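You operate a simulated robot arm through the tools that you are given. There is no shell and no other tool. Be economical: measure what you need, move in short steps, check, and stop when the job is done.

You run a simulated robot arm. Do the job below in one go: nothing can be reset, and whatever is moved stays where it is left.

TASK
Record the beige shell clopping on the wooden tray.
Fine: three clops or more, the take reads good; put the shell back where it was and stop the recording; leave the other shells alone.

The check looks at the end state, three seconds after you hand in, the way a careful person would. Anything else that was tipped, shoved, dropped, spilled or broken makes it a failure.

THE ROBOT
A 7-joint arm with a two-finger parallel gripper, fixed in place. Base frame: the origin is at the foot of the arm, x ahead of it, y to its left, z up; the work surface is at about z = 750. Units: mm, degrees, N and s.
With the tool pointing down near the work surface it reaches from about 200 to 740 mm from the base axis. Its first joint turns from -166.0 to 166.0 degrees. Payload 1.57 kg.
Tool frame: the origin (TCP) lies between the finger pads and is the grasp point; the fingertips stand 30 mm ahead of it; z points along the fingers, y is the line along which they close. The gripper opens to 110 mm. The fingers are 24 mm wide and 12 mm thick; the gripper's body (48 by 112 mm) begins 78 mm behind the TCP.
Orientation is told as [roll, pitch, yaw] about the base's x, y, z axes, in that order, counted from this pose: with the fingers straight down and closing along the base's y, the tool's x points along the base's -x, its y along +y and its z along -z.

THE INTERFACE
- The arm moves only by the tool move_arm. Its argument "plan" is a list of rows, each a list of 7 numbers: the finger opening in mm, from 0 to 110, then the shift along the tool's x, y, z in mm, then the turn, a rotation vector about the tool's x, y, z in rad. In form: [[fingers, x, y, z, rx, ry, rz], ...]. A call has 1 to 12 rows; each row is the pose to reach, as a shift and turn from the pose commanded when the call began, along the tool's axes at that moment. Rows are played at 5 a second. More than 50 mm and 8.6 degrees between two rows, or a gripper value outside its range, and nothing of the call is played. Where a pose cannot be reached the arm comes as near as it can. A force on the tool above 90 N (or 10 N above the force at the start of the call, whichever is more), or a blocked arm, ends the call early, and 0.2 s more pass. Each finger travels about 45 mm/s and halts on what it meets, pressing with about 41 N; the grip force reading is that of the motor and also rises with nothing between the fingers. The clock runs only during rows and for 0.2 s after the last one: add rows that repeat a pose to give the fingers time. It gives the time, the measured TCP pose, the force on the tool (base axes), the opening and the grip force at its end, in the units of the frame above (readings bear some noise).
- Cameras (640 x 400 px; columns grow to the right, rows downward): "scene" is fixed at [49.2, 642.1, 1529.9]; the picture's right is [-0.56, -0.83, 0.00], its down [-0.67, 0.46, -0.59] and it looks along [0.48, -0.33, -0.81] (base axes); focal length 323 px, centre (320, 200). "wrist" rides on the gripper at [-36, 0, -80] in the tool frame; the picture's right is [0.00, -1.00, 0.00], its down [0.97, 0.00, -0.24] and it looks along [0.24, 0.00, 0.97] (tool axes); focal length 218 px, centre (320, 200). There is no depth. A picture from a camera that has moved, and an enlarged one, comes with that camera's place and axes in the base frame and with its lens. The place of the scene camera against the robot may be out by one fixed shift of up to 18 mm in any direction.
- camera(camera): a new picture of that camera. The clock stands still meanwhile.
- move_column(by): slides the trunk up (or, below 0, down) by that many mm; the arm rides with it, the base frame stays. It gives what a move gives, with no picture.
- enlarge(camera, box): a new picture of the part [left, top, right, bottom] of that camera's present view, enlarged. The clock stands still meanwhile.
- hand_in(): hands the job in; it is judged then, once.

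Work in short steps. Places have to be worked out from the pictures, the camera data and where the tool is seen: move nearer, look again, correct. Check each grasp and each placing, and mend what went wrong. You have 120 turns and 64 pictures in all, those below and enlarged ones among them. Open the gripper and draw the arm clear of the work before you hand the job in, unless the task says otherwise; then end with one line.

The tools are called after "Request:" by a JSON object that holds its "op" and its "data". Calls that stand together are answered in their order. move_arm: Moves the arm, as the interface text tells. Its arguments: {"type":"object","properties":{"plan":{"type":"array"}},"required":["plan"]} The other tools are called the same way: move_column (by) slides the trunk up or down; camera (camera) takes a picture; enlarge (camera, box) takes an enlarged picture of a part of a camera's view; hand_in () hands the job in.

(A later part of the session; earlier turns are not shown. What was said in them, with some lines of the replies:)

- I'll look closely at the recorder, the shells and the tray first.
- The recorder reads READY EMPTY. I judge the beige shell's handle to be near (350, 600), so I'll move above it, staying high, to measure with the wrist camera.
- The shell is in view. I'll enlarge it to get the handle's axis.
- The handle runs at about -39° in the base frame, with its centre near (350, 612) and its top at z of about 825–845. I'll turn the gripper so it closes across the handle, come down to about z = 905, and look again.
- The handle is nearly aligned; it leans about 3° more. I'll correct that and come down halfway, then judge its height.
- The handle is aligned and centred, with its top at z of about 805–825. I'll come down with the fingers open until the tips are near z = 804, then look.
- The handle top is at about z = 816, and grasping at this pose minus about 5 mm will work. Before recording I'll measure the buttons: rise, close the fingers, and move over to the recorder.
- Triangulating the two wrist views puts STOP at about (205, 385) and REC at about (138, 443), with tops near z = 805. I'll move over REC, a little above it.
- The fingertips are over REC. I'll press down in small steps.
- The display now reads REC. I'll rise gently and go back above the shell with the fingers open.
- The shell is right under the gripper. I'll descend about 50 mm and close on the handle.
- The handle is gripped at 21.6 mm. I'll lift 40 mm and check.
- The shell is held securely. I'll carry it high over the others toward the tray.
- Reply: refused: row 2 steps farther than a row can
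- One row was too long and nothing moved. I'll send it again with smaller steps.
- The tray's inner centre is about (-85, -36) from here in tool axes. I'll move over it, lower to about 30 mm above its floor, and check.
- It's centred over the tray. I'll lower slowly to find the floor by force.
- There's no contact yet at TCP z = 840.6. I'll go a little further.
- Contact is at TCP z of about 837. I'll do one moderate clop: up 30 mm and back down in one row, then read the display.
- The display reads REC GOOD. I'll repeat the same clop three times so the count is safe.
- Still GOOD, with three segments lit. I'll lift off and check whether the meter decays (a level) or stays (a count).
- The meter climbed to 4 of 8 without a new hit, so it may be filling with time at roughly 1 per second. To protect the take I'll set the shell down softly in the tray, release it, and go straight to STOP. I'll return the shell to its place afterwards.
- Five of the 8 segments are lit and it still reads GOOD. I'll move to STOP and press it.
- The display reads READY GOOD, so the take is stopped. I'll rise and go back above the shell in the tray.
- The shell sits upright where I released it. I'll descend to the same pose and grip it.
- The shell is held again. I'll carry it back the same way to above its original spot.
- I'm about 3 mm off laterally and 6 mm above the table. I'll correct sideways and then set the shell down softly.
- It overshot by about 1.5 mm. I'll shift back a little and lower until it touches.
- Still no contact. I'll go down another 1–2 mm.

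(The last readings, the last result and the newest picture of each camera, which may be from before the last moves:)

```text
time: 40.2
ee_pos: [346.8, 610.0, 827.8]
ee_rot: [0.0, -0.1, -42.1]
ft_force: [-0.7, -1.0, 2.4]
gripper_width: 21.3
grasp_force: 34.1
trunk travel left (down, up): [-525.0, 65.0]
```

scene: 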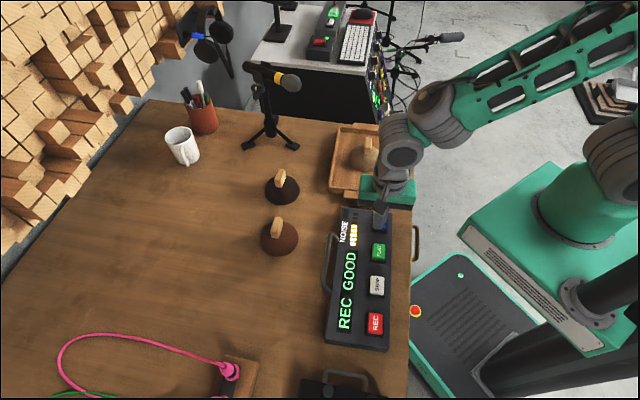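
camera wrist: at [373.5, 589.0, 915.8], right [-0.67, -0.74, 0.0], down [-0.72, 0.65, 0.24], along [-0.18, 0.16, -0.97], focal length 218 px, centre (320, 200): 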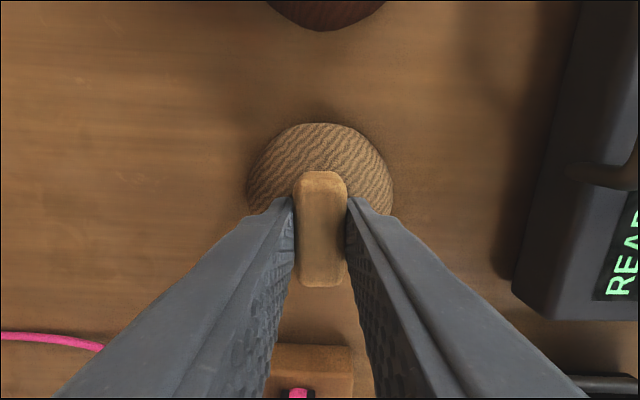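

It has touched down (+2.4 N). I'll open the fingers and rise.

Request:
{"op": "move_arm", "data": {"plan": [[40, 0, 0, 0, 0, 0, 0], [70, 0, 0, 0, 0, 0, 0], [70, 0, 0, 0, 0, 0, 0], [70, 0, 0, 0, 0, 0, 0], [70, 0, 0, -30, 0, 0, 0], [70, 0, 0, -65, 0, 0, 0], [70, 0, 0, -110, 0, 0, 0], [70, 0, 0, -110, 0, 0, 0]]}}

Request:
{"op": "camera", "data": {"camera": "wrist"}}

Request:
{"op": "enlarge", "data": {"camera": "scene", "box": [225, 260, 305, 330]}}

```text
time: 42.0
ee_pos: [346.7, 610.5, 940.6]
ee_rot: [0.1, 0.0, -42.2]
ft_force: [1.0, 0.7, -1.0]
gripper_width: 70.0
grasp_force: 0.1
trunk travel left (down, up): [-525.0, 65.0]
```

```text
21 pictures are left
camera wrist: at [373.7, 586.7, 1020.5], right [-0.67, -0.74, 0.0], down [-0.72, 0.65, 0.24], along [-0.18, 0.16, -0.97], focal length 218 px, centre (320, 200)
```

wrist: 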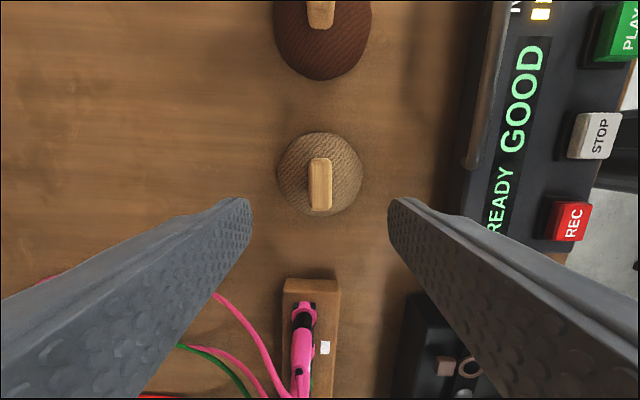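

```text
5.71 times, centred on (265, 295) of scene
camera zoom: at [49.2, 642.1, 1529.9], right [-0.56, -0.83, 0.0], down [-0.67, 0.46, -0.59], along [0.48, -0.33, -0.81], focal length 1844 px, centre (634, -343)
```

zoom: 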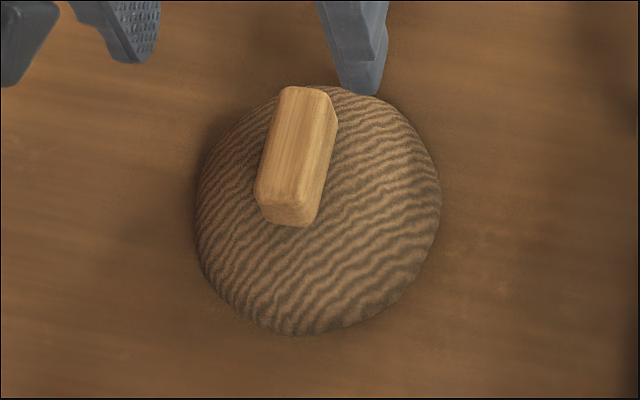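

The shell is back within about 1–2 mm of its original place and the display reads READY GOOD. I'll draw the arm clear to near its starting pose and do a final check.

Request:
{"op": "move_arm", "data": {"plan": [[70, 0, 0, -45, 0, 0, 0], [70, 0, 0, -90, 0, 0, 0], [70, -30, -17, -120, 0, 0, 0], [70, -70, -40, -130, 0, 0, 0], [110, -110, -62, -130, 0, 0, 0], [110, -150, -85, -130, 0, 0, 0], [110, -190, -108, -130, 0, 0, 0], [110, -230, -130, -130, 0, 0, 0], [110, -243, -138, -130, 0, 0, 0], [110, -243, -138, -130, 0, 0, 0]]}}

Request:
{"op": "camera", "data": {"camera": "scene"}}

```text
time: 44.2
ee_pos: [434.5, 342.3, 1069.7]
ee_rot: [0.1, 0.0, -42.2]
ft_force: [0.6, -0.5, -0.8]
gripper_width: 110.0
grasp_force: 0.1
trunk travel left (down, up): [-525.0, 65.0]
```

```text
19 pictures are left
```

scene: 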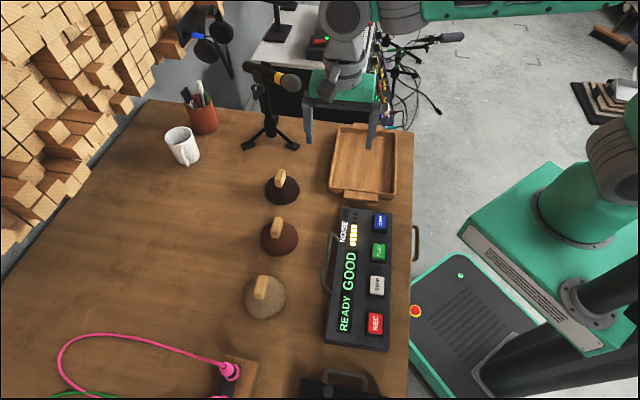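

The scene matches the start: the take reads READY GOOD, the shells are in place, and the tray and everything else look undisturbed. I'll hand the job in.

Request:
{"op": "hand_in", "data": {}}

```text
The job is handed in.
```

I recorded three beige-shell clops on the tray, stopped the recording with the display reading READY GOOD, and put the shell back within about 2 mm of its spot; the take also caught its soft touch-down and set-down in the tray.
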